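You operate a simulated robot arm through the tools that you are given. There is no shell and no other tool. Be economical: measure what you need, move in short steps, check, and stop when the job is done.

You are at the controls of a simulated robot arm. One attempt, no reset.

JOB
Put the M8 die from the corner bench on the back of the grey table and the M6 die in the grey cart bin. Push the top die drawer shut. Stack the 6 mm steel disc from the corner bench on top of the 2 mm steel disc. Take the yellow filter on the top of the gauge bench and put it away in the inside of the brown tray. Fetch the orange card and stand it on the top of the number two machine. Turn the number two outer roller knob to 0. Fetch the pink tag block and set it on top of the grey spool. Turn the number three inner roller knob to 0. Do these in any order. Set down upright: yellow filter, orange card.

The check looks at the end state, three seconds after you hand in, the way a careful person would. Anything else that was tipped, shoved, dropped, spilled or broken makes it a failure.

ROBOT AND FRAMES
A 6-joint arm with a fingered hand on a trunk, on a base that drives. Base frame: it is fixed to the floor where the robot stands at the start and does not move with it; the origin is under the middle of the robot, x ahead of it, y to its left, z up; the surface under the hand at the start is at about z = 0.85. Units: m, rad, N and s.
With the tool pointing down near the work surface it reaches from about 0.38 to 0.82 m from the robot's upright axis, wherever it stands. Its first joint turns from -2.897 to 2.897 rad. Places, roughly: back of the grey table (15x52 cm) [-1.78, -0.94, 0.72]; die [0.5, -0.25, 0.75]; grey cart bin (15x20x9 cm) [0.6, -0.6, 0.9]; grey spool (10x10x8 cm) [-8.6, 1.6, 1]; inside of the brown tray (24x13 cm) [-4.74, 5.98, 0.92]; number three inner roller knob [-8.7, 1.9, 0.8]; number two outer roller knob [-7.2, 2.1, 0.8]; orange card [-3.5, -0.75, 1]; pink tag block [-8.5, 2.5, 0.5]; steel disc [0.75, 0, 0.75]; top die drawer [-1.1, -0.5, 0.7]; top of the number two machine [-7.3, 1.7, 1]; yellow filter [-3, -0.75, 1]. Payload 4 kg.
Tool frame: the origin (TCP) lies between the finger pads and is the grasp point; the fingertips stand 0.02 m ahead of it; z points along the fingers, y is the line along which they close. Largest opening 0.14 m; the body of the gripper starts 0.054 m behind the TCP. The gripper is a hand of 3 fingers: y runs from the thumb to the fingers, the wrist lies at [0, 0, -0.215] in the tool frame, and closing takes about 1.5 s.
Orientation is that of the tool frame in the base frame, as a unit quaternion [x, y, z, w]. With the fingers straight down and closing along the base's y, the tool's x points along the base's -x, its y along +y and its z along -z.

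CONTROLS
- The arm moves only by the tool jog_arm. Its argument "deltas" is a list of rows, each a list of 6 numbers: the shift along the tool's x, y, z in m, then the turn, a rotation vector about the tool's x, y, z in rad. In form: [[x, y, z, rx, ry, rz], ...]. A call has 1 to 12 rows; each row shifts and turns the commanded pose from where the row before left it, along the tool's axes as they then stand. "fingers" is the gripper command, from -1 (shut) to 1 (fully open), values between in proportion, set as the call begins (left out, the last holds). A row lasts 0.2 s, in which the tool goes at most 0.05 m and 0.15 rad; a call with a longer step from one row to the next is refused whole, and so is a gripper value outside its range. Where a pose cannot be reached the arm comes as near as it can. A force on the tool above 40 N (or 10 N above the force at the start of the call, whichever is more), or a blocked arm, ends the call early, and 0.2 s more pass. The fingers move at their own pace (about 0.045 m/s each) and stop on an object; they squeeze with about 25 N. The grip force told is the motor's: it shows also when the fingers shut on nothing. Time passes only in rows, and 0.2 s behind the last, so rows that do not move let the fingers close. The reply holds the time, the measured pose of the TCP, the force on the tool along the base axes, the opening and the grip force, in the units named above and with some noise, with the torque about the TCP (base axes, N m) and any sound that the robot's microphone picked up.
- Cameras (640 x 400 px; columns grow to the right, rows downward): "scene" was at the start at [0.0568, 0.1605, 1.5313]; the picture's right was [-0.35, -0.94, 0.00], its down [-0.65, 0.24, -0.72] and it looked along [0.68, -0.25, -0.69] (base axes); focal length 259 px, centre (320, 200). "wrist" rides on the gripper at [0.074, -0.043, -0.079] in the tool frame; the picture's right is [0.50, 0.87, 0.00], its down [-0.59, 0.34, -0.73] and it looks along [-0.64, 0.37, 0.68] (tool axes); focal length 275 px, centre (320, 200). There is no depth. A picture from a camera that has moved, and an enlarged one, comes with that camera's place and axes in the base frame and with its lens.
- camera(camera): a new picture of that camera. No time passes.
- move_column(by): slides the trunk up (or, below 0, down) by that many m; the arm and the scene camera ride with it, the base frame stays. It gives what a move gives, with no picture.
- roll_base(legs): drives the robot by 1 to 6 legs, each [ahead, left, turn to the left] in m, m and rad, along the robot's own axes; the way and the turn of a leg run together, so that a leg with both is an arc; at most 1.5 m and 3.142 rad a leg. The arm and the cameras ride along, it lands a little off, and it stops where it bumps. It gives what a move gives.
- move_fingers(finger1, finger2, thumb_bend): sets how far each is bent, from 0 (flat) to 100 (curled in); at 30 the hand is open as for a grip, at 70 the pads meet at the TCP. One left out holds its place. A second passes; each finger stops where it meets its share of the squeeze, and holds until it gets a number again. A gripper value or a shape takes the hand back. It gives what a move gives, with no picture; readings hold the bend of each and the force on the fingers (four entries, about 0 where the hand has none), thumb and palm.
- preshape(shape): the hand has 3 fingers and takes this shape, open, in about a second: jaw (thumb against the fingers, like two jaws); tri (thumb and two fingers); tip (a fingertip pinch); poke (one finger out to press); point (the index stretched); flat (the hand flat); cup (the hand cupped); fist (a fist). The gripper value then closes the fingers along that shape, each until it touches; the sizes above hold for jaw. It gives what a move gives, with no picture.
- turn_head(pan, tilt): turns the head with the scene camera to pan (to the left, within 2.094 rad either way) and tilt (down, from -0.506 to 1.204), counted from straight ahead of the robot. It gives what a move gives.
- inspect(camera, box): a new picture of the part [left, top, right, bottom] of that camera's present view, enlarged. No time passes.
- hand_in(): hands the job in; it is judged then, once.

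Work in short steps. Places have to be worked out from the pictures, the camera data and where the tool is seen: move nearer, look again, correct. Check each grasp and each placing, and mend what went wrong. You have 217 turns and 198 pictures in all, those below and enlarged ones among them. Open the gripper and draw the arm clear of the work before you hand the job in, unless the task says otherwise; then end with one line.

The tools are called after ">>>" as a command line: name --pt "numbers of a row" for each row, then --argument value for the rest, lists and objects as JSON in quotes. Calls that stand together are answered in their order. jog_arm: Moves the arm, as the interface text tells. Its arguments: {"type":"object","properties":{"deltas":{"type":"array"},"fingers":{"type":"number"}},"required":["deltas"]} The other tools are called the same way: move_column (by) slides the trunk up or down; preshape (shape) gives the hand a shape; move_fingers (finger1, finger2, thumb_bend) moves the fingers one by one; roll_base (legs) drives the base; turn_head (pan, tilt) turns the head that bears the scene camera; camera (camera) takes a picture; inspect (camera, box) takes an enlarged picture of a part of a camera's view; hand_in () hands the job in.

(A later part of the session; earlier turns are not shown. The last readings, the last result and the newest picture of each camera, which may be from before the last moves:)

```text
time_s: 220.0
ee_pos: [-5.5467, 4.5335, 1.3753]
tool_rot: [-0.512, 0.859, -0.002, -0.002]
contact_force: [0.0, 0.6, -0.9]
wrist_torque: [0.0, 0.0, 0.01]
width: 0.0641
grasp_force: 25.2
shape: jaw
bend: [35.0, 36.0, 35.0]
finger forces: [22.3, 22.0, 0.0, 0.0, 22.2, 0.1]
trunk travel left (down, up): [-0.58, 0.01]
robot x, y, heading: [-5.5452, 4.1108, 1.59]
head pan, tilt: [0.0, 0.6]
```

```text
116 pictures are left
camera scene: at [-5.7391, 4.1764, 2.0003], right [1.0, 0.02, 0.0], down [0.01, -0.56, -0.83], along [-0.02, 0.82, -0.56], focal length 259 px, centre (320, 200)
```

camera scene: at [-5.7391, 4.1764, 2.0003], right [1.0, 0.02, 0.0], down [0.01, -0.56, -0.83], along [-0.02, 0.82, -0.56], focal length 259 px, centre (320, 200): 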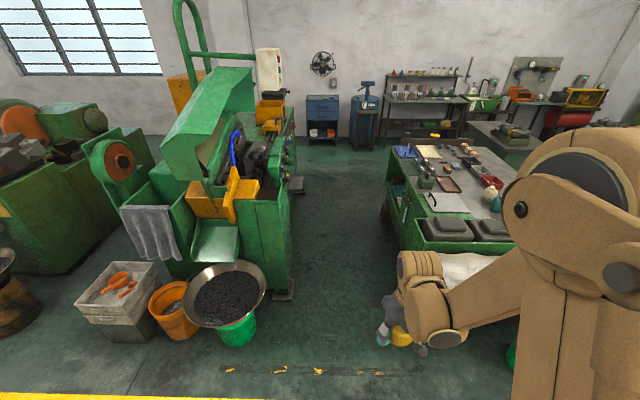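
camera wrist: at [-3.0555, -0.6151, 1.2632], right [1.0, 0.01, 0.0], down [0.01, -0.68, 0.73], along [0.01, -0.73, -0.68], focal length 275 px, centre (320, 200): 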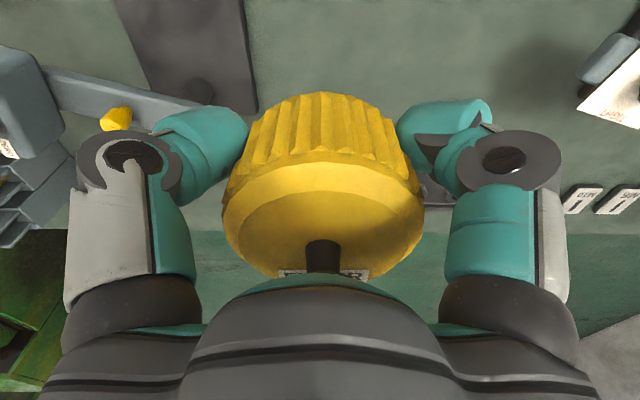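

The gap is x −6.04…−5.15. I drive into it to y≈5.97 and turn to face the table (+x).

>>> roll_base --legs '[[0.9, 0, -0.015], [0.95, 0, 0], [0, 0, -1.571]]'

>>> turn_head --pan -0.1 --tilt 0.9

>>> camera --camera "scene"

>>> camera --camera "wrist"

```text
time_s: 233.1
ee_pos: [-5.1374, 5.9524, 1.3758]
tool_rot: [0.254, 0.967, -0.001, -0.002]
contact_force: [0.1, -0.4, -0.7]
wrist_torque: [0.04, -0.01, -0.01]
width: 0.0635
grasp_force: 24.8
shape: jaw
bend: [35.0, 36.0, 35.0]
finger forces: [22.2, 21.9, 0.0, 0.0, 22.1, 0.0]
trunk travel left (down, up): [-0.58, 0.01]
robot x, y, heading: [-5.5587, 5.9583, 0.006]
head pan, tilt: [0.0, 0.6]
```

```text
time_s: 233.9
ee_pos: [-5.1362, 5.9517, 1.3754]
tool_rot: [0.255, 0.967, -0.001, -0.002]
contact_force: [-0.3, -0.5, -1.7]
wrist_torque: [0.01, 0.0, 0.04]
width: 0.0636
grasp_force: 24.8
shape: jaw
bend: [35.0, 36.0, 35.0]
finger forces: [22.0, 22.0, 0.0, 0.0, 22.0, 0.0]
trunk travel left (down, up): [-0.58, 0.01]
robot x, y, heading: [-5.5556, 5.9571, -0.001]
head pan, tilt: [-0.099, 0.901]
```

```text
115 pictures are left
camera scene: at [-5.5035, 6.1411, 1.9755], right [-0.1, -1.0, 0.0], down [-0.78, 0.08, -0.62], along [0.62, -0.06, -0.78], focal length 259 px, centre (320, 200)
```

scene: 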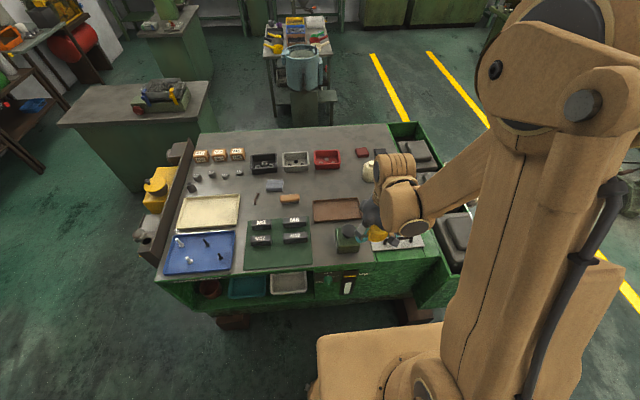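

```text
114 pictures are left
camera wrist: at [-5.2235, 5.9516, 1.4548], right [-0.01, 1.0, 0.0], down [0.68, 0.01, 0.73], along [0.73, 0.01, -0.68], focal length 275 px, centre (320, 200)
```

wrist: 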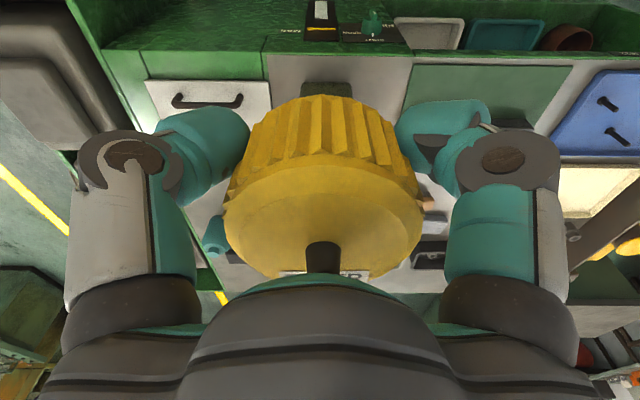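

Tray confirmed at centre (−4.74,5.985). I roll 0.12 m closer and move the filter above it at height.

>>> roll_base --legs '[[0.12, 0, 0]]'

>>> jog_arm --pt "-0.0359 0.0276 0 0 0 0" --pt "-0.0359 0.0276 0 0 0 0" --pt "-0.0359 0.0276 0 0 0 0" --pt "-0.0359 0.0276 0 0 0 0" --pt "-0.0359 0.0276 0 0 0 0" --pt "-0.0359 0.0276 0 0 0 0" --pt "0 0 0 0 0 0"

>>> camera --camera "wrist"

>>> camera --camera "scene"

```text
time_s: 235.1
ee_pos: [-5.0171, 5.9527, 1.3764]
tool_rot: [0.253, 0.967, -0.001, -0.002]
contact_force: [-0.2, 0.3, -1.2]
wrist_torque: [0.0, -0.01, 0.03]
width: 0.0634
grasp_force: 25.3
shape: jaw
bend: [35.0, 36.0, 35.0]
finger forces: [22.1, 22.2, 0.0, 0.0, 22.1, 0.1]
trunk travel left (down, up): [-0.58, 0.01]
robot x, y, heading: [-5.4397, 5.962, -0.001]
head pan, tilt: [-0.099, 0.901]
```

```text
time_s: 236.7
ee_pos: [-4.7498, 5.9917, 1.3761]
tool_rot: [0.251, 0.968, -0.001, -0.002]
contact_force: [0.0, 1.0, -1.7]
wrist_torque: [0.03, -0.03, 0.02]
width: 0.0637
grasp_force: 25.2
shape: jaw
bend: [35.0, 36.0, 35.0]
finger forces: [22.0, 22.1, 0.0, 0.0, 22.0, 0.0]
trunk travel left (down, up): [-0.58, 0.01]
robot x, y, heading: [-5.4355, 5.9586, 0.004]
head pan, tilt: [-0.099, 0.901]
```

```text
113 pictures are left
camera wrist: at [-4.8363, 5.9906, 1.4543], right [-0.01, 1.0, 0.0], down [0.68, 0.01, 0.73], along [0.73, 0.01, -0.68], focal length 275 px, centre (320, 200)
```

wrist: 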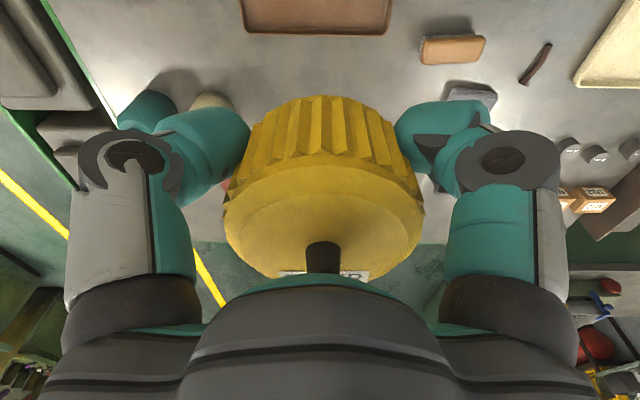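

```text
112 pictures are left
camera scene: at [-5.3853, 6.1411, 1.9755], right [-0.1, -1.0, 0.0], down [-0.78, 0.08, -0.62], along [0.62, -0.06, -0.78], focal length 259 px, centre (320, 200)
```

scene: 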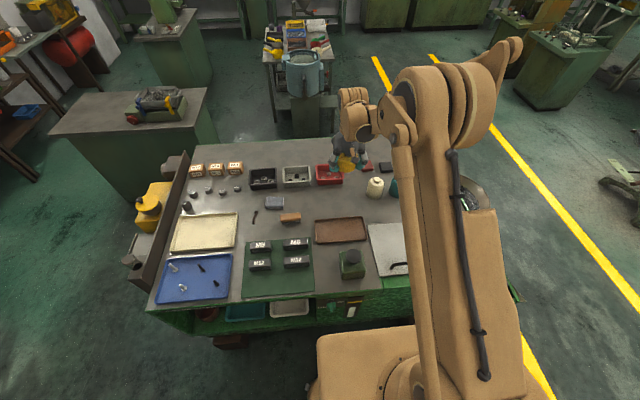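

The tray sits right below (far rim x≈−4.687). I lower the trunk 0.3 m and look again.

>>> move_column --by -0.32

>>> camera --camera "wrist"

>>> camera --camera "scene"

```text
time_s: 239.9
ee_pos: [-4.7499, 5.9917, 1.0549]
tool_rot: [0.253, 0.968, -0.002, -0.002]
contact_force: [1.0, -0.3, -1.0]
wrist_torque: [-0.01, 0.02, 0.02]
width: 0.0636
grasp_force: 25.3
shape: jaw
bend: [35.0, 36.0, 35.0]
finger forces: [22.2, 22.1, 0.0, 0.1, 22.0, 0.0]
trunk travel left (down, up): [-0.26, 0.33]
robot x, y, heading: [-5.4432, 5.9618, -0.0]
head pan, tilt: [-0.099, 0.901]
```

```text
111 pictures are left
camera wrist: at [-4.8355, 5.9906, 1.1338], right [-0.01, 1.0, 0.0], down [0.68, 0.01, 0.73], along [0.73, 0.01, -0.68], focal length 275 px, centre (320, 200)
```

wrist: 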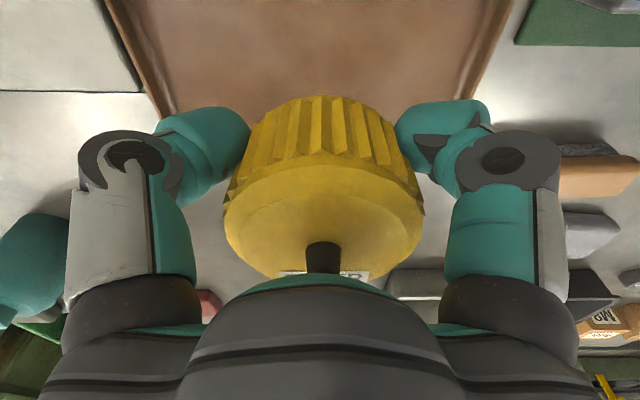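

```text
110 pictures are left
camera scene: at [-5.3836, 6.1414, 1.6555], right [-0.1, -1.0, 0.0], down [-0.78, 0.08, -0.62], along [0.62, -0.06, -0.78], focal length 259 px, centre (320, 200)
```

scene: 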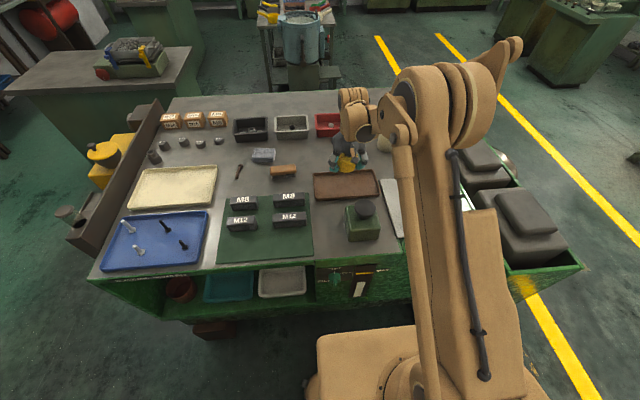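

Well centred over the tray. I descend to ≈0.97 and creep to contact.

>>> jog_arm --pt "0 0 0.04 0 0 0" --pt "0 0 0.03 0 0 0" --pt "0 0 0.015 0 0 0" --pt "0 0 0 0 0 0"

>>> jog_arm --pt "0 0 0.004 0 0 0" --pt "0 0 0.003 0 0 0" --pt "0 0 0.003 0 0 0" --pt "0 0 0 0 0 0"

>>> camera --camera "wrist"

```text
time_s: 240.9
ee_pos: [-4.7492, 5.9913, 0.9692]
tool_rot: [0.252, 0.968, 0.0, -0.002]
contact_force: [-0.1, -0.3, -1.5]
wrist_torque: [0.01, -0.04, 0.0]
width: 0.0635
grasp_force: 25.3
shape: jaw
bend: [35.0, 36.0, 35.0]
finger forces: [22.1, 22.1, 0.0, 0.0, 21.9, 0.0]
trunk travel left (down, up): [-0.26, 0.33]
robot x, y, heading: [-5.4389, 5.9568, 0.001]
head pan, tilt: [-0.099, 0.901]
```

```text
time_s: 241.9
ee_pos: [-4.7496, 5.991, 0.959]
tool_rot: [0.253, 0.968, -0.001, -0.001]
contact_force: [0.1, 0.4, -1.1]
wrist_torque: [0.0, 0.02, 0.01]
width: 0.0638
grasp_force: 24.9
shape: jaw
bend: [35.0, 36.0, 35.0]
finger forces: [22.3, 22.1, 0.1, 0.0, 21.9, 0.1]
trunk travel left (down, up): [-0.26, 0.33]
robot x, y, heading: [-5.439, 5.9571, 0.0]
head pan, tilt: [-0.099, 0.901]
```

```text
109 pictures are left
camera wrist: at [-4.836, 5.9909, 1.0384], right [-0.01, 1.0, 0.0], down [0.68, 0.01, 0.73], along [0.73, 0.01, -0.68], focal length 275 px, centre (320, 200)
```

wrist: 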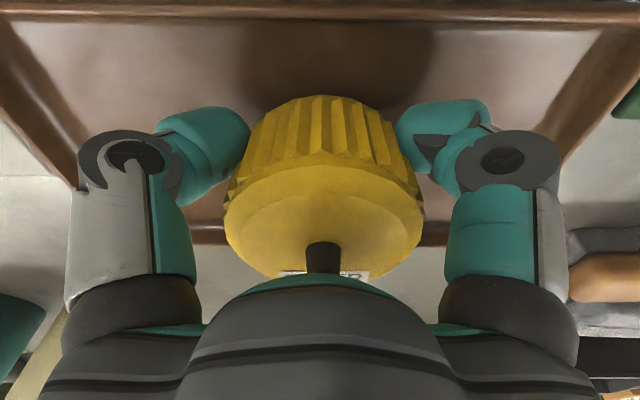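

Centred within the tray rims. Creep further.

>>> jog_arm --pt "0 0 0.002 0 0 0" --pt "0 0 0.002 0 0 0" --pt "0 0 0.002 0 0 0" --pt "0 0 0.002 0 0 0" --pt "0 0 0 0 0 0"

```text
time_s: 243.1
ee_pos: [-4.7488, 5.991, 0.9511]
tool_rot: [0.253, 0.967, -0.001, -0.002]
contact_force: [-0.4, -0.4, -1.4]
wrist_torque: [0.0, 0.03, 0.0]
width: 0.0636
grasp_force: 24.6
shape: jaw
bend: [35.0, 36.0, 35.0]
finger forces: [22.1, 22.1, 0.1, 0.0, 21.9, 0.0]
trunk travel left (down, up): [-0.26, 0.33]
robot x, y, heading: [-5.4365, 5.965, 0.006]
head pan, tilt: [-0.099, 0.901]
```

>>> jog_arm --pt "0 0 0.002 0 0 0" --pt "0 0 0.002 0 0 0" --pt "0 0 0.002 0 0 0" --pt "0 0 0 0 0 0"

```text
time_s: 244.1
ee_pos: [-4.7488, 5.9919, 0.948]
tool_rot: [0.253, 0.967, 0.0, 0.0]
contact_force: [3.2, 0.5, 26.7]
wrist_torque: [-0.16, 0.06, -0.01]
width: 0.0653
grasp_force: 25.5
shape: jaw
bend: [35.0, 36.0, 35.0]
finger forces: [27.5, 26.9, 0.0, 0.0, 29.4, 0.1]
trunk travel left (down, up): [-0.26, 0.33]
robot x, y, heading: [-5.4381, 5.9616, 0.001]
head pan, tilt: [-0.099, 0.901]
stopped in row 4: the force on the tool passed its limit at 41 N (the readings are from after the stop); the commanded pose is now the measured one
```

Contact with the tray floor. I back up 1 mm, open slightly and rise.

>>> jog_arm --pt "0 0 -0.001 0 0 0" --pt "0 0 0 0 0 0" --pt "0 0 0 0 0 0" --pt "0 0 0 0 0 0" --fingers 0.25

>>> jog_arm --pt "0 0 -0.03 0 0 0" --pt "0 0 -0.05 0 0 0" --pt "0 0 -0.05 0 0 0" --pt "0 0 0 0 0 0"

>>> camera --camera "wrist"

```text
time_s: 245.1
ee_pos: [-4.7487, 5.9907, 0.9482]
tool_rot: [0.252, 0.968, -0.001, -0.001]
contact_force: [-8.2, 1.6, 2.4]
wrist_torque: [-0.02, -0.08, 0.05]
width: 0.0826
grasp_force: 0.1
shape: jaw
bend: [30.0, 34.0, 28.0]
finger forces: [0.0, 8.7, 0.1, 0.0, 0.1, 0.1]
trunk travel left (down, up): [-0.26, 0.33]
robot x, y, heading: [-5.4366, 5.9578, 0.007]
head pan, tilt: [-0.099, 0.901]
```

```text
time_s: 246.1
ee_pos: [-4.7481, 5.9926, 1.0785]
tool_rot: [0.253, 0.968, -0.001, -0.001]
contact_force: [1.3, 0.4, -0.1]
wrist_torque: [0.02, -0.04, 0.02]
width: 0.0871
grasp_force: 0.0
shape: jaw
bend: [30.0, 30.0, 28.0]
finger forces: [0.0, 0.0, 0.0, 0.0, 0.0, 0.0]
trunk travel left (down, up): [-0.26, 0.33]
robot x, y, heading: [-5.4371, 5.9578, 0.006]
head pan, tilt: [-0.099, 0.901]
```

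```text
108 pictures are left
camera wrist: at [-4.8345, 5.9912, 1.1564], right [-0.01, 1.0, 0.0], down [0.68, 0.01, 0.73], along [0.73, 0.01, -0.68], focal length 275 px, centre (320, 200)
```

wrist: 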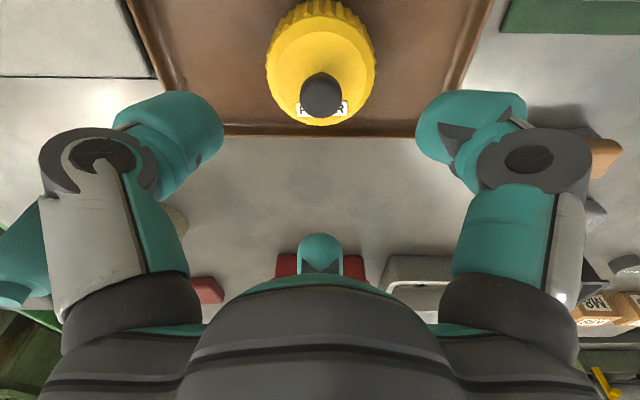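

The filter stands upright in the tray; nothing else moved. I raise the trunk, retract, and drive back by the same way.

>>> move_column --by 0.3

>>> jog_arm --pt "0.039 -0.022 0 0 0 0" --pt "0.039 -0.022 0 0 0 0" --pt "0.039 -0.022 0 0 0 0" --pt "0.039 -0.022 0 0 0 0" --pt "0.039 -0.022 0 0 0 0" --pt "0.039 -0.022 0 0 0 0" --pt "0 0 0 0 0 0"

>>> roll_base --legs '[[-0.11, 0, 0], [0, -1.3, 0], [0, -0.6, 0], [1.4, 0, 0], [1.0, 0, 0], [0, 0, -1.571]]'

>>> roll_base --legs '[[1.4, 0, 0], [0.76, 0, 0]]'

```text
time_s: 249.1
ee_pos: [-4.7481, 5.9922, 1.3768]
tool_rot: [0.253, 0.967, 0.0, -0.001]
contact_force: [-0.7, -0.1, 0.3]
wrist_torque: [0.04, 0.02, -0.02]
width: 0.0872
grasp_force: 0.1
shape: jaw
bend: [30.0, 30.0, 28.0]
finger forces: [0.0, 0.1, 0.0, 0.0, 0.0, 0.0]
trunk travel left (down, up): [-0.56, 0.03]
robot x, y, heading: [-5.4374, 5.96, 0.006]
head pan, tilt: [-0.099, 0.901]
```

```text
time_s: 250.7
ee_pos: [-5.016, 5.9916, 1.3763]
tool_rot: [0.253, 0.967, -0.001, -0.001]
contact_force: [0.7, 0.1, 0.3]
wrist_torque: [-0.02, 0.08, 0.0]
width: 0.0867
grasp_force: 0.1
shape: jaw
bend: [30.0, 30.0, 28.0]
finger forces: [0.1, 0.0, 0.0, 0.0, 0.0, 0.0]
trunk travel left (down, up): [-0.56, 0.03]
robot x, y, heading: [-5.4408, 5.9623, 0.004]
head pan, tilt: [-0.099, 0.901]
```

```text
time_s: 276.1
ee_pos: [-3.1382, 3.6308, 1.3786]
tool_rot: [0.873, 0.488, 0.0, -0.002]
contact_force: [0.5, -0.1, 0.1]
wrist_torque: [-0.02, -0.01, -0.03]
width: 0.087
grasp_force: 0.1
shape: jaw
bend: [30.0, 30.0, 28.0]
finger forces: [0.0, 0.0, 0.1, 0.1, 0.0, 0.0]
trunk travel left (down, up): [-0.56, 0.03]
robot x, y, heading: [-3.1536, 4.0515, -1.609]
head pan, tilt: [-0.099, 0.901]
```

```text
time_s: 286.8
ee_pos: [-3.2039, 1.493, 1.3782]
tool_rot: [0.872, 0.489, 0.001, -0.001]
contact_force: [-0.1, 0.7, 0.2]
wrist_torque: [0.02, 0.02, 0.0]
width: 0.0872
grasp_force: 0.0
shape: jaw
bend: [30.0, 30.0, 28.0]
finger forces: [0.1, 0.0, 0.0, 0.0, 0.0, 0.0]
trunk travel left (down, up): [-0.56, 0.03]
robot x, y, heading: [-3.2214, 1.9174, -1.609]
head pan, tilt: [-0.099, 0.901]
```

>>> roll_base --legs '[[0, -0.7, 0.04], [0.85, 0, 0], [0.8, 0, 0], [0, 0.38, 0]]'

>>> turn_head --pan 0.2 --tilt 0.8

>>> camera --camera "scene"

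>>> camera --camera "wrist"

```text
time_s: 300.7
ee_pos: [-3.5041, -0.1508, 1.3783]
tool_rot: [0.863, 0.505, 0.0, -0.001]
contact_force: [0.4, 0.5, 0.1]
wrist_torque: [0.01, 0.03, 0.01]
width: 0.0871
grasp_force: 0.1
shape: jaw
bend: [30.0, 30.0, 28.0]
finger forces: [0.0, 0.0, 0.0, 0.1, 0.0, 0.0]
trunk travel left (down, up): [-0.56, 0.03]
robot x, y, heading: [-3.5365, 0.2701, -1.568]
head pan, tilt: [-0.099, 0.901]
```

```text
time_s: 301.5
ee_pos: [-3.5044, -0.1513, 1.3781]
tool_rot: [0.863, 0.505, 0.0, -0.002]
contact_force: [-0.3, -0.1, -0.1]
wrist_torque: [0.01, 0.01, 0.03]
width: 0.0868
grasp_force: 0.0
shape: jaw
bend: [30.0, 30.0, 28.0]
finger forces: [0.1, 0.1, 0.1, 0.1, 0.0, 0.1]
trunk travel left (down, up): [-0.56, 0.03]
robot x, y, heading: [-3.5364, 0.2697, -1.566]
head pan, tilt: [0.201, 0.799]
```

```text
107 pictures are left
camera scene: at [-3.3314, 0.2103, 1.9634], right [-0.98, -0.2, 0.0], down [-0.14, 0.7, -0.7], along [0.14, -0.68, -0.72], focal length 259 px, centre (320, 200)
```

scene: 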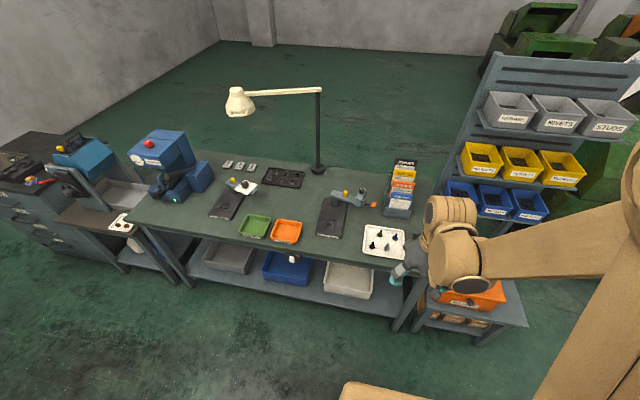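

```text
106 pictures are left
camera wrist: at [-3.5073, -0.0653, 1.4569], right [1.0, 0.01, 0.0], down [0.01, -0.68, 0.73], along [0.01, -0.73, -0.68], focal length 275 px, centre (320, 200)
```

wrist: 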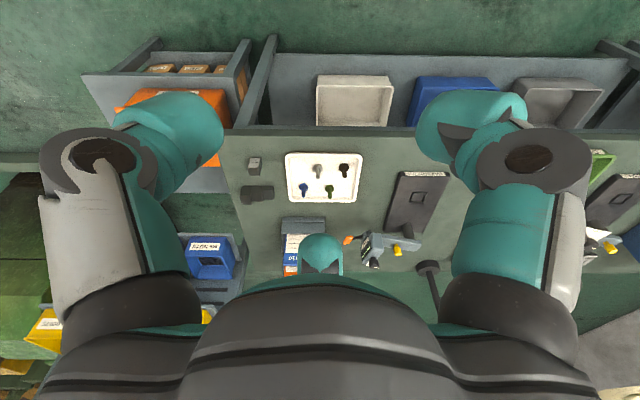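

>>> inspect --camera "scene" --box '[310, 140, 470, 260]'

```text
3.33 times, centred on (390, 200) of scene
camera zoom: at [-3.3314, 0.2103, 1.9634], right [-0.98, -0.2, 0.0], down [-0.14, 0.7, -0.7], along [0.14, -0.68, -0.72], focal length 862 px, centre (87, 200)
```

zoom: 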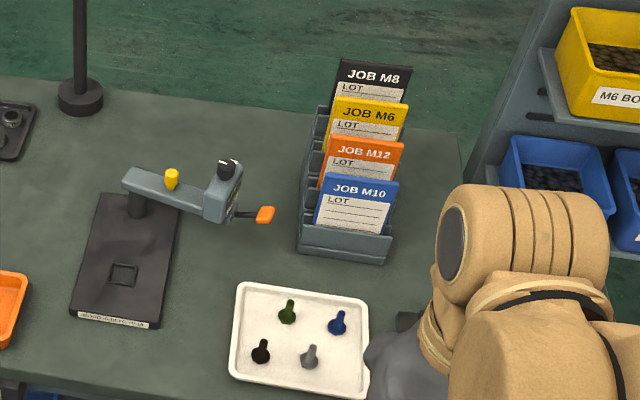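

The rack is at ≈(−3.56, −0.77…−1.04) with cards ~9 cm apart; the orange JOB M12 at y≈−0.85. I roll closer and lower the trunk for a closer look.

>>> roll_base --legs '[[0.36, 0, 0]]'

>>> move_column --by -0.2

>>> turn_head --pan -0.15 --tilt 0.6

>>> camera --camera "scene"

>>> camera --camera "wrist"

```text
time_s: 303.8
ee_pos: [-3.5056, -0.5135, 1.3771]
tool_rot: [0.863, 0.505, 0.0, -0.001]
contact_force: [-0.1, -0.5, 0.2]
wrist_torque: [0.03, 0.02, 0.01]
width: 0.087
grasp_force: 0.1
shape: jaw
bend: [30.0, 30.0, 28.0]
finger forces: [0.0, 0.0, 0.0, 0.0, 0.1, 0.0]
trunk travel left (down, up): [-0.56, 0.03]
robot x, y, heading: [-3.5357, -0.0912, -1.571]
head pan, tilt: [0.201, 0.799]
```

```text
time_s: 306.0
ee_pos: [-3.5041, -0.5138, 1.1781]
tool_rot: [0.863, 0.505, 0.001, -0.001]
contact_force: [-0.1, 0.1, -0.2]
wrist_torque: [0.01, 0.01, -0.01]
width: 0.0871
grasp_force: 0.0
shape: jaw
bend: [30.0, 30.0, 28.0]
finger forces: [0.0, 0.0, 0.0, 0.0, 0.0, 0.0]
trunk travel left (down, up): [-0.36, 0.23]
robot x, y, heading: [-3.5371, -0.0915, -1.57]
head pan, tilt: [0.201, 0.799]
```

```text
time_s: 306.8
ee_pos: [-3.5045, -0.5115, 1.1778]
tool_rot: [0.864, 0.504, 0.0, -0.001]
contact_force: [0.1, -0.4, 0.6]
wrist_torque: [-0.03, 0.02, -0.03]
width: 0.0871
grasp_force: 0.1
shape: jaw
bend: [30.0, 30.0, 28.0]
finger forces: [0.1, 0.1, 0.1, 0.0, 0.0, 0.0]
trunk travel left (down, up): [-0.36, 0.23]
robot x, y, heading: [-3.5336, -0.0903, -1.565]
head pan, tilt: [-0.15, 0.6]
```

```text
104 pictures are left
camera scene: at [-3.3594, -0.1594, 1.7802], right [-0.99, 0.15, 0.0], down [0.08, 0.56, -0.82], along [-0.12, -0.82, -0.57], focal length 259 px, centre (320, 200)
```

scene: 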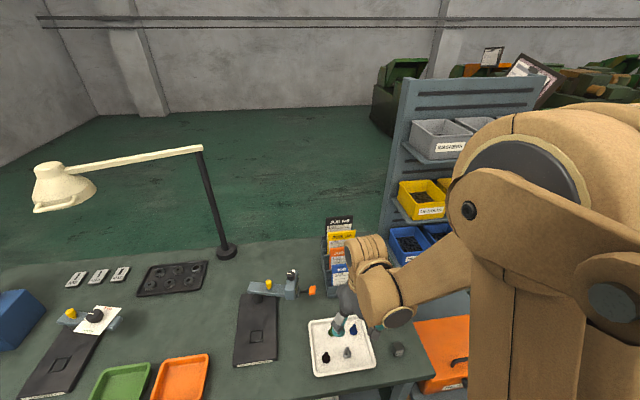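

```text
103 pictures are left
camera wrist: at [-3.5067, -0.4263, 1.2569], right [1.0, 0.01, 0.0], down [0.01, -0.68, 0.73], along [0.01, -0.73, -0.68], focal length 275 px, centre (320, 200)
```

wrist: 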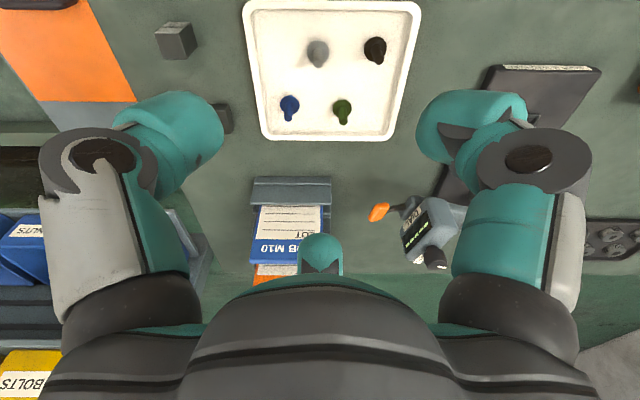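

Card tops are at z≈1.05; the orange one at ≈(−3.567,−0.85). I rotate the hand so that it closes along y and move above it.

>>> jog_arm --pt "0 0 0 0 0 0.1496" --pt "0 0 0 0 0 0.1496" --pt "0 0 0 0 0 0.1496" --pt "0 0 0 0 0 0.1496" --pt "0 0 0 0 0 0.1496" --pt "0 0 0 0 0 0.1496" --pt "0 0 0 0 0 0.1496" --pt "0 0 0 0 0 0" --fingers 0

>>> jog_arm --pt "-0.0075 0.042 0 0 0 0" --pt "-0.0075 0.042 0 0 0 0" --pt "-0.0075 0.042 0 0 0 0" --pt "-0.0075 0.042 0 0 0 0" --pt "-0.0075 0.042 0 0 0 0" --pt "-0.0075 0.042 0 0 0 0" --pt "-0.0075 0.042 0 0 0 0" --pt "-0.0075 0.042 0 0 0 0" --pt "0 0 0 0 0 0"

>>> camera --camera "wrist"

>>> inspect --camera "scene" --box '[250, 160, 490, 320]'

```text
time_s: 308.6
ee_pos: [-3.5056, -0.5126, 1.1783]
tool_rot: [1.0, 0.005, 0.0, -0.002]
contact_force: [-0.5, 0.0, 1.0]
wrist_torque: [0.03, 0.01, 0.03]
width: 0.0704
grasp_force: 0.0
shape: jaw
bend: [34.0, 34.0, 33.0]
finger forces: [0.0, 0.0, 0.1, 0.0, 0.0, 0.0]
trunk travel left (down, up): [-0.36, 0.23]
robot x, y, heading: [-3.5356, -0.091, -1.569]
head pan, tilt: [-0.15, 0.6]
```

```text
time_s: 310.6
ee_pos: [-3.5616, -0.8483, 1.1779]
tool_rot: [1.0, 0.004, -0.001, 0.0]
contact_force: [0.3, -0.7, -0.4]
wrist_torque: [-0.02, 0.03, -0.03]
width: 0.0703
grasp_force: 0.1
shape: jaw
bend: [34.0, 34.0, 33.0]
finger forces: [0.1, 0.0, 0.0, 0.0, 0.1, 0.1]
trunk travel left (down, up): [-0.36, 0.23]
robot x, y, heading: [-3.5351, -0.0902, -1.565]
head pan, tilt: [-0.15, 0.6]
```

```text
102 pictures are left
camera wrist: at [-3.4886, -0.8045, 1.2574], right [0.51, -0.86, 0.0], down [-0.58, -0.35, 0.73], along [-0.63, -0.37, -0.68], focal length 275 px, centre (320, 200)
```

wrist: 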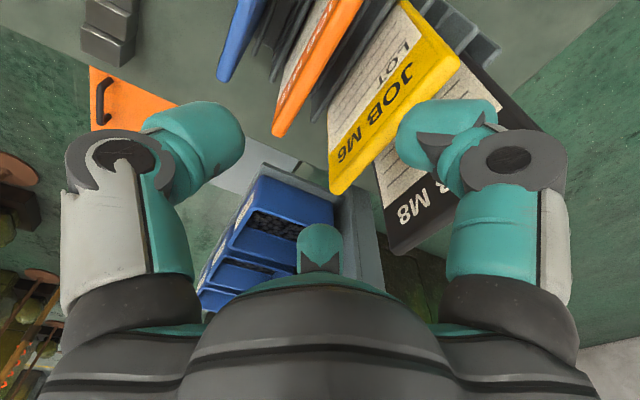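

```text
2.50 times, centred on (370, 240) of scene
camera zoom: at [-3.3594, -0.1581, 1.7803], right [-0.99, 0.15, 0.0], down [0.08, 0.56, -0.83], along [-0.12, -0.82, -0.56], focal length 646 px, centre (195, 100)
```

zoom: 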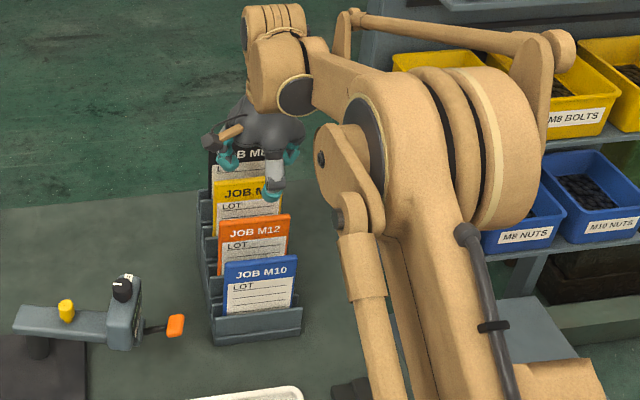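

The orange card's top edge is at y≈−0.846, centre x≈−3.56. I lower to just above and check the straddle.

>>> jog_arm --pt "0.0 -0.002 0.04 0 0 0" --pt "0 0 0.04 0 0 0" --pt "0 0 0 0 0 0"

>>> camera --camera "wrist"

>>> inspect --camera "scene" --box '[290, 180, 410, 300]'

```text
time_s: 311.4
ee_pos: [-3.562, -0.8452, 1.0971]
tool_rot: [1.0, 0.005, 0.0, 0.0]
contact_force: [-0.6, 0.2, 0.3]
wrist_torque: [0.0, -0.01, 0.03]
width: 0.0702
grasp_force: 0.0
shape: jaw
bend: [34.0, 34.0, 33.0]
finger forces: [0.1, 0.0, 0.1, 0.1, 0.0, 0.0]
trunk travel left (down, up): [-0.36, 0.23]
robot x, y, heading: [-3.5356, -0.0925, -1.566]
head pan, tilt: [-0.15, 0.6]
```

```text
100 pictures are left
camera wrist: at [-3.4892, -0.8023, 1.1765], right [0.51, -0.86, 0.0], down [-0.58, -0.35, 0.73], along [-0.63, -0.37, -0.68], focal length 275 px, centre (320, 200)
```

wrist: 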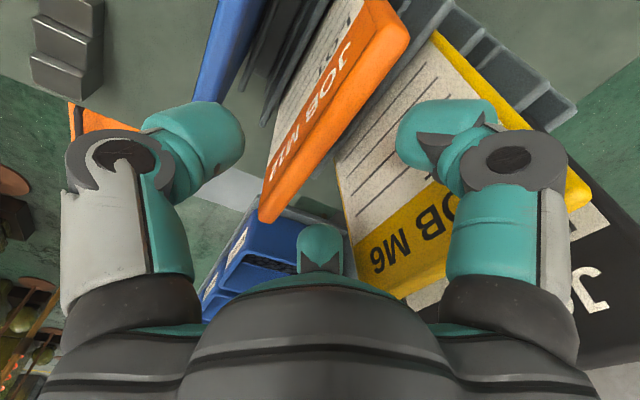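

```text
3.33 times, centred on (350, 240) of scene
camera zoom: at [-3.3595, -0.159, 1.7803], right [-0.99, 0.15, 0.0], down [0.08, 0.56, -0.83], along [-0.12, -0.82, -0.56], focal length 862 px, centre (220, 67)
```

zoom: 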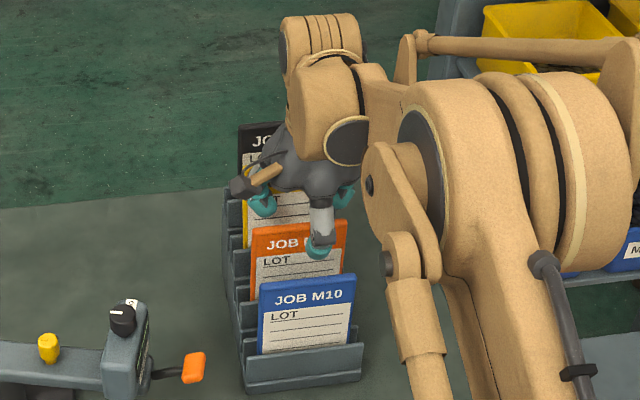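

The hand straddles the orange card properly (thumb in front, fingers behind). I descend 6.5 cm and close.

>>> jog_arm --pt "0 0 0.03 0 0 0" --pt "0 0 0.025 0 0 0" --pt "0 0 0.01 0 0 0" --pt "0 0 0 0 0 0"

>>> jog_arm --pt "0 0 0 0 0 0" --pt "0 0 0 0 0 0" --pt "0 0 0 0 0 0" --pt "0 0 0 0 0 0" --pt "0 0 0 0 0 0" --pt "0 0 0 0 0 0" --pt "0 0 0 0 0 0" --fingers -1

>>> camera --camera "wrist"

>>> inspect --camera "scene" --box '[290, 180, 410, 300]'

```text
time_s: 312.4
ee_pos: [-3.5603, -0.846, 1.035]
tool_rot: [1.0, 0.005, -0.001, 0.0]
contact_force: [0.5, -10.7, 34.0]
wrist_torque: [-1.11, -0.03, 0.0]
width: 0.0726
grasp_force: 0.0
shape: jaw
bend: [32.0, 32.0, 33.0]
finger forces: [17.2, 16.3, 0.0, 0.0, 0.1, 0.1]
trunk travel left (down, up): [-0.36, 0.23]
robot x, y, heading: [-3.5365, -0.091, -1.571]
head pan, tilt: [-0.15, 0.6]
```

```text
time_s: 314.0
ee_pos: [-3.5614, -0.8435, 1.0344]
tool_rot: [1.0, 0.005, -0.001, -0.001]
contact_force: [1.4, 15.7, 2.2]
wrist_torque: [0.83, 0.12, -0.13]
width: 0.0249
grasp_force: 25.6
shape: jaw
bend: [42.0, 43.0, 70.0]
finger forces: [16.7, 12.9, 0.0, 0.0, 45.7, 0.0]
trunk travel left (down, up): [-0.36, 0.23]
robot x, y, heading: [-3.5368, -0.0886, -1.569]
head pan, tilt: [-0.15, 0.6]
```

```text
98 pictures are left
camera wrist: at [-3.4891, -0.8002, 1.1122], right [0.51, -0.86, 0.0], down [-0.58, -0.35, 0.73], along [-0.63, -0.37, -0.68], focal length 275 px, centre (320, 200)
```

wrist: 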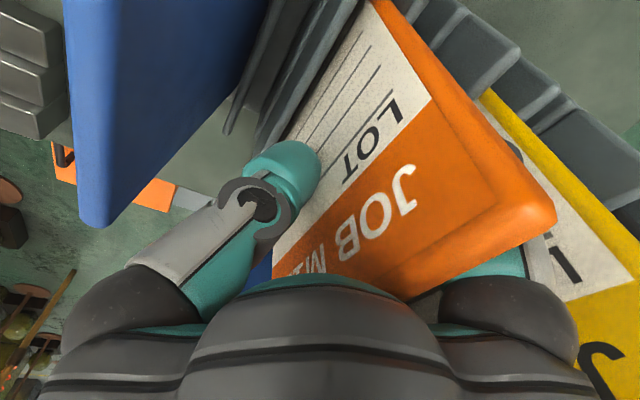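

```text
3.33 times, centred on (350, 240) of scene
camera zoom: at [-3.3594, -0.1565, 1.7803], right [-0.99, 0.15, 0.0], down [0.08, 0.56, -0.83], along [-0.12, -0.82, -0.56], focal length 862 px, centre (220, 67)
```

zoom: 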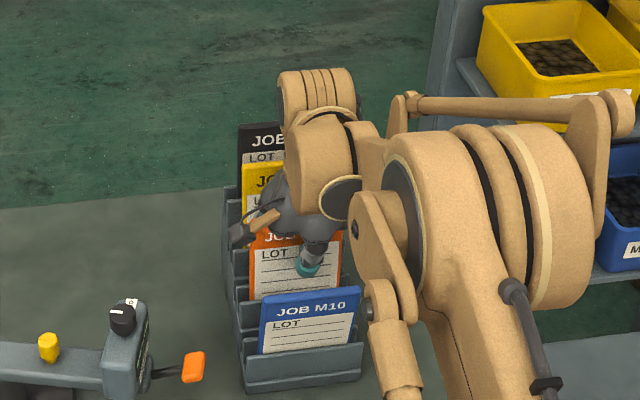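

The card is gripped (thumb in front, fingers behind), leaning back somewhat. I lift a little and look.

>>> jog_arm --pt "0 0 -0.015 0 0 0" --pt "0 0 -0.02 0 0 0" --pt "0 0 0 0 0 0"

>>> camera --camera "wrist"

>>> inspect --camera "scene" --box '[290, 180, 410, 300]'

```text
time_s: 314.8
ee_pos: [-3.5617, -0.8467, 1.0676]
tool_rot: [1.0, 0.005, 0.0, -0.002]
contact_force: [-0.1, 5.0, -1.9]
wrist_torque: [0.41, -0.02, -0.12]
width: 0.0244
grasp_force: 25.1
shape: jaw
bend: [42.0, 43.0, 70.0]
finger forces: [17.5, 15.1, 0.0, 0.0, 36.9, 0.0]
trunk travel left (down, up): [-0.36, 0.23]
robot x, y, heading: [-3.5326, -0.0921, -1.571]
head pan, tilt: [-0.15, 0.6]
```

```text
96 pictures are left
camera wrist: at [-3.4892, -0.8026, 1.1462], right [0.51, -0.86, 0.0], down [-0.58, -0.35, 0.73], along [-0.63, -0.37, -0.68], focal length 275 px, centre (320, 200)
```

wrist: 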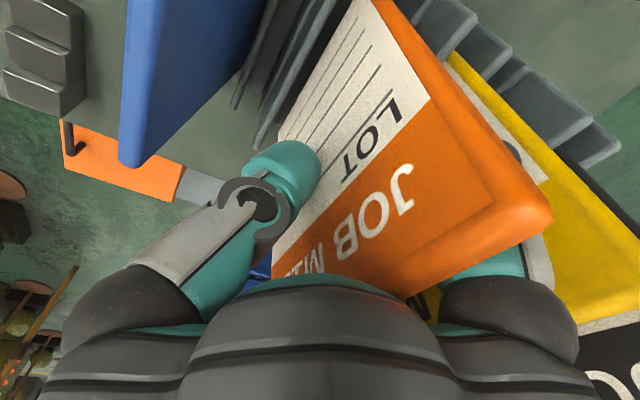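

```text
3.33 times, centred on (350, 240) of scene
camera zoom: at [-3.3595, -0.1593, 1.7802], right [-0.99, 0.15, 0.0], down [0.08, 0.56, -0.83], along [-0.12, -0.82, -0.56], focal length 862 px, centre (220, 67)
```

zoom: 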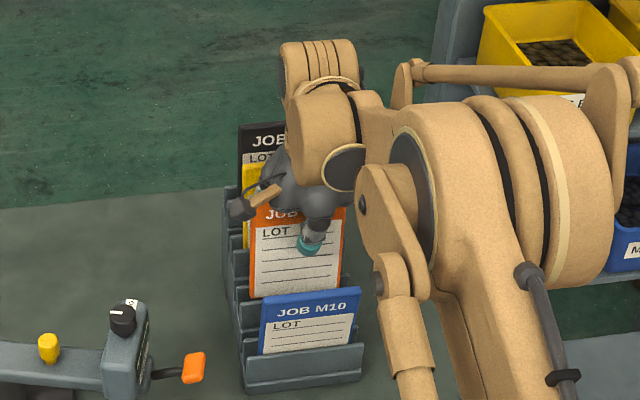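

The card comes up with the hand, little resistance. I lift further.

>>> jog_arm --pt "0 0 -0.03 0 0 0" --pt "0 0 -0.03 0 0 0" --pt "0 0 -0.03 0 0 0" --pt "0 0 -0.03 0 0 0" --pt "0 0 0 0 0 0"

>>> move_column --by 0.12

>>> camera --camera "wrist"

>>> camera --camera "scene"

```text
time_s: 316.0
ee_pos: [-3.5621, -0.8461, 1.1872]
tool_rot: [1.0, 0.006, -0.001, -0.002]
contact_force: [-0.2, -0.5, -1.7]
wrist_torque: [0.02, 0.03, 0.0]
width: 0.0243
grasp_force: 25.5
shape: jaw
bend: [42.0, 43.0, 70.0]
finger forces: [16.7, 17.3, 0.1, 0.0, 33.8, 0.0]
trunk travel left (down, up): [-0.36, 0.23]
robot x, y, heading: [-3.5358, -0.0886, -1.568]
head pan, tilt: [-0.15, 0.6]
```

```text
time_s: 317.5
ee_pos: [-3.5628, -0.8461, 1.306]
tool_rot: [1.0, 0.005, 0.0, -0.001]
contact_force: [0.6, 0.2, -0.6]
wrist_torque: [0.01, 0.01, 0.02]
width: 0.0244
grasp_force: 25.0
shape: jaw
bend: [42.0, 43.0, 70.0]
finger forces: [16.7, 17.2, 0.0, 0.0, 33.9, 0.0]
trunk travel left (down, up): [-0.48, 0.11]
robot x, y, heading: [-3.5329, -0.0931, -1.567]
head pan, tilt: [-0.15, 0.6]
```

```text
94 pictures are left
camera wrist: at [-3.4897, -0.8029, 1.3847], right [0.51, -0.86, 0.0], down [-0.58, -0.35, 0.73], along [-0.63, -0.37, -0.68], focal length 275 px, centre (320, 200)
```

wrist: 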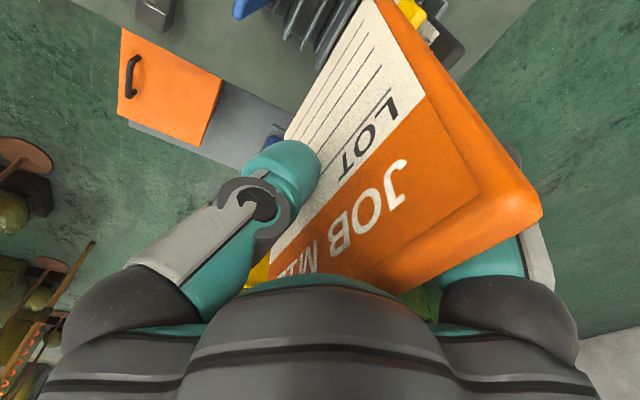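

```text
93 pictures are left
camera scene: at [-3.3595, -0.16, 1.9001], right [-0.99, 0.15, 0.0], down [0.08, 0.56, -0.82], along [-0.12, -0.82, -0.57], focal length 259 px, centre (320, 200)
```

scene: 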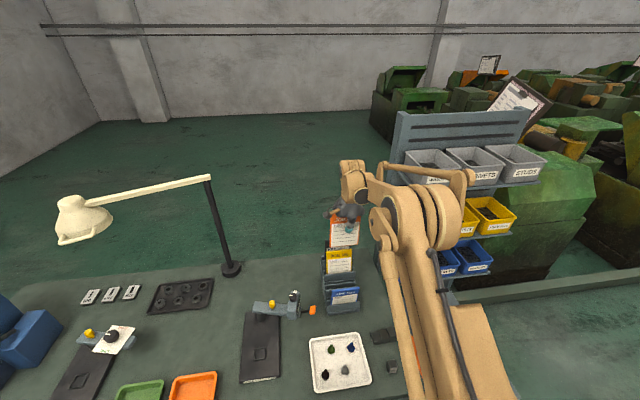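

The card is out, other cards in place. I zoom in to judge how it sits in the hand.

>>> inspect --camera "scene" --box '[300, 150, 400, 320]'

```text
2.35 times, centred on (350, 235) of scene
camera zoom: at [-3.3595, -0.16, 1.9001], right [-0.99, 0.15, 0.0], down [0.08, 0.56, -0.82], along [-0.12, -0.82, -0.57], focal length 608 px, centre (249, 118)
```

zoom: 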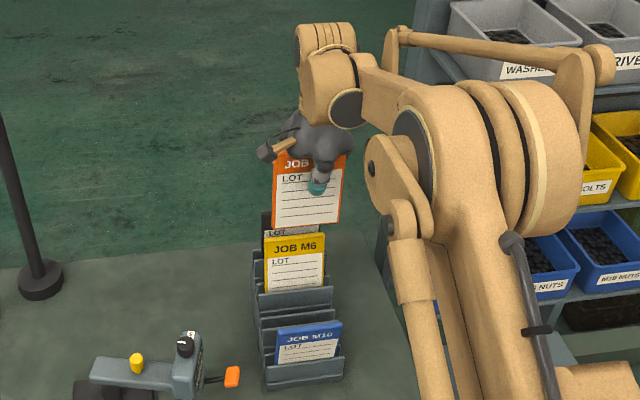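

Card well held. I retract over the aisle and turn the hand 90° to see the card's lean from the side.

>>> jog_arm --pt "0 -0.043 0 0 0 0" --pt "0 -0.043 0 0 0 0" --pt "0 -0.043 0 0 0 0" --pt "0 -0.043 0 0 0 0" --pt "0 -0.043 0 0 0 0" --pt "0 -0.043 0 0 0 0" --pt "0 -0.043 0 0 0 0" --pt "0 -0.043 0 0 0 0" --pt "0 0 0 0 0 0"

>>> roll_base --legs '[[-0.35, 0, 0]]'

>>> jog_arm --pt "0 0 0 0 0 -0.143" --pt "0 0 0 0 0 -0.143" --pt "0 0 0 0 0 -0.143" --pt "0 0 0 0 0 -0.143" --pt "0 0 0 0 0 -0.143" --pt "0 0 0 0 0 -0.143" --pt "0 0 0 0 0 -0.143" --pt "0 0 0 0 0 -0.143" --pt "0 0 0 0 0 -0.143" --pt "0 0 0 0 0 -0.143" --pt "0 0 0 0 0 -0.143" --pt "0 0 0 0 0 0"

>>> turn_head --pan -0.5 --tilt 0.7

>>> camera --camera "scene"

```text
time_s: 319.5
ee_pos: [-3.5654, -0.5036, 1.3079]
tool_rot: [1.0, 0.005, 0.0, -0.001]
contact_force: [0.4, -1.0, -1.3]
wrist_torque: [0.04, 0.03, 0.01]
width: 0.0243
grasp_force: 24.9
shape: jaw
bend: [43.0, 43.0, 70.0]
finger forces: [16.2, 16.6, 0.1, 0.0, 32.7, 0.1]
trunk travel left (down, up): [-0.48, 0.11]
robot x, y, heading: [-3.536, -0.0905, -1.572]
head pan, tilt: [-0.15, 0.6]
```

```text
time_s: 321.8
ee_pos: [-3.5643, -0.1516, 1.3089]
tool_rot: [1.0, 0.009, 0.001, 0.0]
contact_force: [-0.3, 0.2, -0.8]
wrist_torque: [-0.03, 0.05, 0.01]
width: 0.0244
grasp_force: 25.0
shape: jaw
bend: [43.0, 43.0, 70.0]
finger forces: [16.3, 16.5, 0.0, 0.1, 32.9, 0.0]
trunk travel left (down, up): [-0.48, 0.11]
robot x, y, heading: [-3.5373, 0.2614, -1.563]
head pan, tilt: [-0.15, 0.6]
```

```text
time_s: 324.4
ee_pos: [-3.5653, -0.1519, 1.3086]
tool_rot: [0.7, 0.714, 0.001, -0.001]
contact_force: [-0.6, 0.2, -0.5]
wrist_torque: [0.03, -0.02, -0.01]
width: 0.0241
grasp_force: 25.0
shape: jaw
bend: [43.0, 43.0, 70.0]
finger forces: [17.2, 17.3, 0.0, 0.0, 34.5, 0.0]
trunk travel left (down, up): [-0.48, 0.11]
robot x, y, heading: [-3.5417, 0.2604, -1.56]
head pan, tilt: [-0.15, 0.6]
```

```text
time_s: 325.2
ee_pos: [-3.5638, -0.1529, 1.3076]
tool_rot: [0.7, 0.714, 0.001, -0.001]
contact_force: [-0.4, 1.1, -0.8]
wrist_torque: [-0.05, 0.04, 0.01]
width: 0.024
grasp_force: 24.8
shape: jaw
bend: [43.0, 43.0, 70.0]
finger forces: [17.2, 17.2, 0.0, 0.0, 34.4, 0.0]
trunk travel left (down, up): [-0.48, 0.11]
robot x, y, heading: [-3.533, 0.2561, -1.566]
head pan, tilt: [-0.499, 0.7]
```

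```text
91 pictures are left
camera scene: at [-3.3883, 0.2046, 1.8916], right [-0.88, 0.47, 0.0], down [0.3, 0.57, -0.77], along [-0.36, -0.68, -0.64], focal length 259 px, centre (320, 200)
```

scene: 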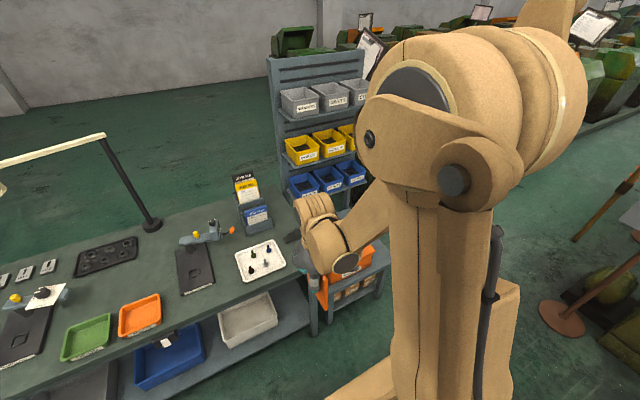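

The arm hides the card here. I'll judge the lean at the destination. I drive back by the known way to the yellow lane (y≈4.1) and along it toward the machines.

>>> roll_base --legs '[[0, -0.36, 0], [0, 0, -1.571], [0, 0, -1.571], [0.85, 0, 0], [0.8, 0, 0], [0, -0.74, 0]]'

>>> roll_base --legs '[[1.1, 0, 0], [1.05, 0, 0], [0, 0, 1.571]]'

>>> turn_head --pan 0.2 --tilt 0.35

>>> camera --camera "scene"

```text
time_s: 346.8
ee_pos: [-3.1505, 2.3339, 1.3064]
tool_rot: [0.716, -0.698, 0.001, 0.002]
contact_force: [-0.1, -0.4, -1.7]
wrist_torque: [-0.01, 0.0, 0.02]
width: 0.0242
grasp_force: 24.5
shape: jaw
bend: [43.0, 43.0, 70.0]
finger forces: [17.5, 17.6, 0.1, 0.0, 34.9, 0.1]
trunk travel left (down, up): [-0.48, 0.11]
robot x, y, heading: [-3.1728, 1.9228, 1.583]
head pan, tilt: [-0.499, 0.7]
```

```text
time_s: 361.3
ee_pos: [-3.6133, 4.107, 1.3067]
tool_rot: [1.0, 0.007, 0.001, -0.001]
contact_force: [0.8, 0.3, -0.9]
wrist_torque: [-0.01, -0.01, 0.01]
width: 0.0242
grasp_force: 24.8
shape: jaw
bend: [43.0, 43.0, 70.0]
finger forces: [17.5, 17.7, 0.1, 0.0, 35.2, 0.0]
trunk travel left (down, up): [-0.48, 0.11]
robot x, y, heading: [-3.2011, 4.076, -3.134]
head pan, tilt: [-0.499, 0.7]
```

```text
time_s: 362.4
ee_pos: [-3.6122, 4.1084, 1.3072]
tool_rot: [1.0, 0.007, 0.002, -0.001]
contact_force: [0.0, 0.0, -0.3]
wrist_torque: [0.01, -0.01, 0.02]
width: 0.0241
grasp_force: 24.9
shape: jaw
bend: [43.0, 43.0, 70.0]
finger forces: [17.5, 17.7, 0.0, 0.0, 35.2, 0.1]
trunk travel left (down, up): [-0.48, 0.11]
robot x, y, heading: [-3.2061, 4.0794, -3.135]
head pan, tilt: [0.201, 0.351]
```

```text
90 pictures are left
camera scene: at [-3.2727, 3.8704, 1.923], right [-0.2, 0.98, 0.0], down [0.34, 0.07, -0.94], along [-0.92, -0.19, -0.34], focal length 259 px, centre (320, 200)
```

scene: 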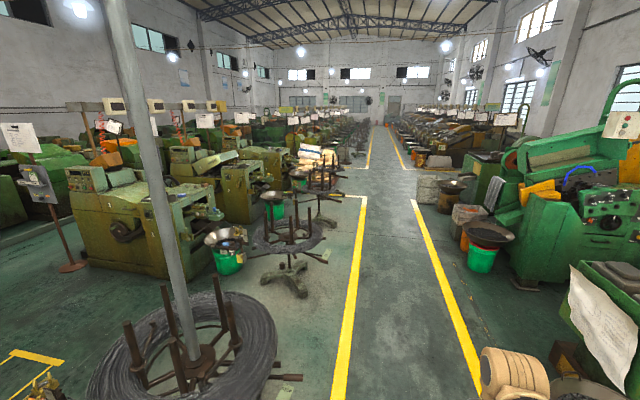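

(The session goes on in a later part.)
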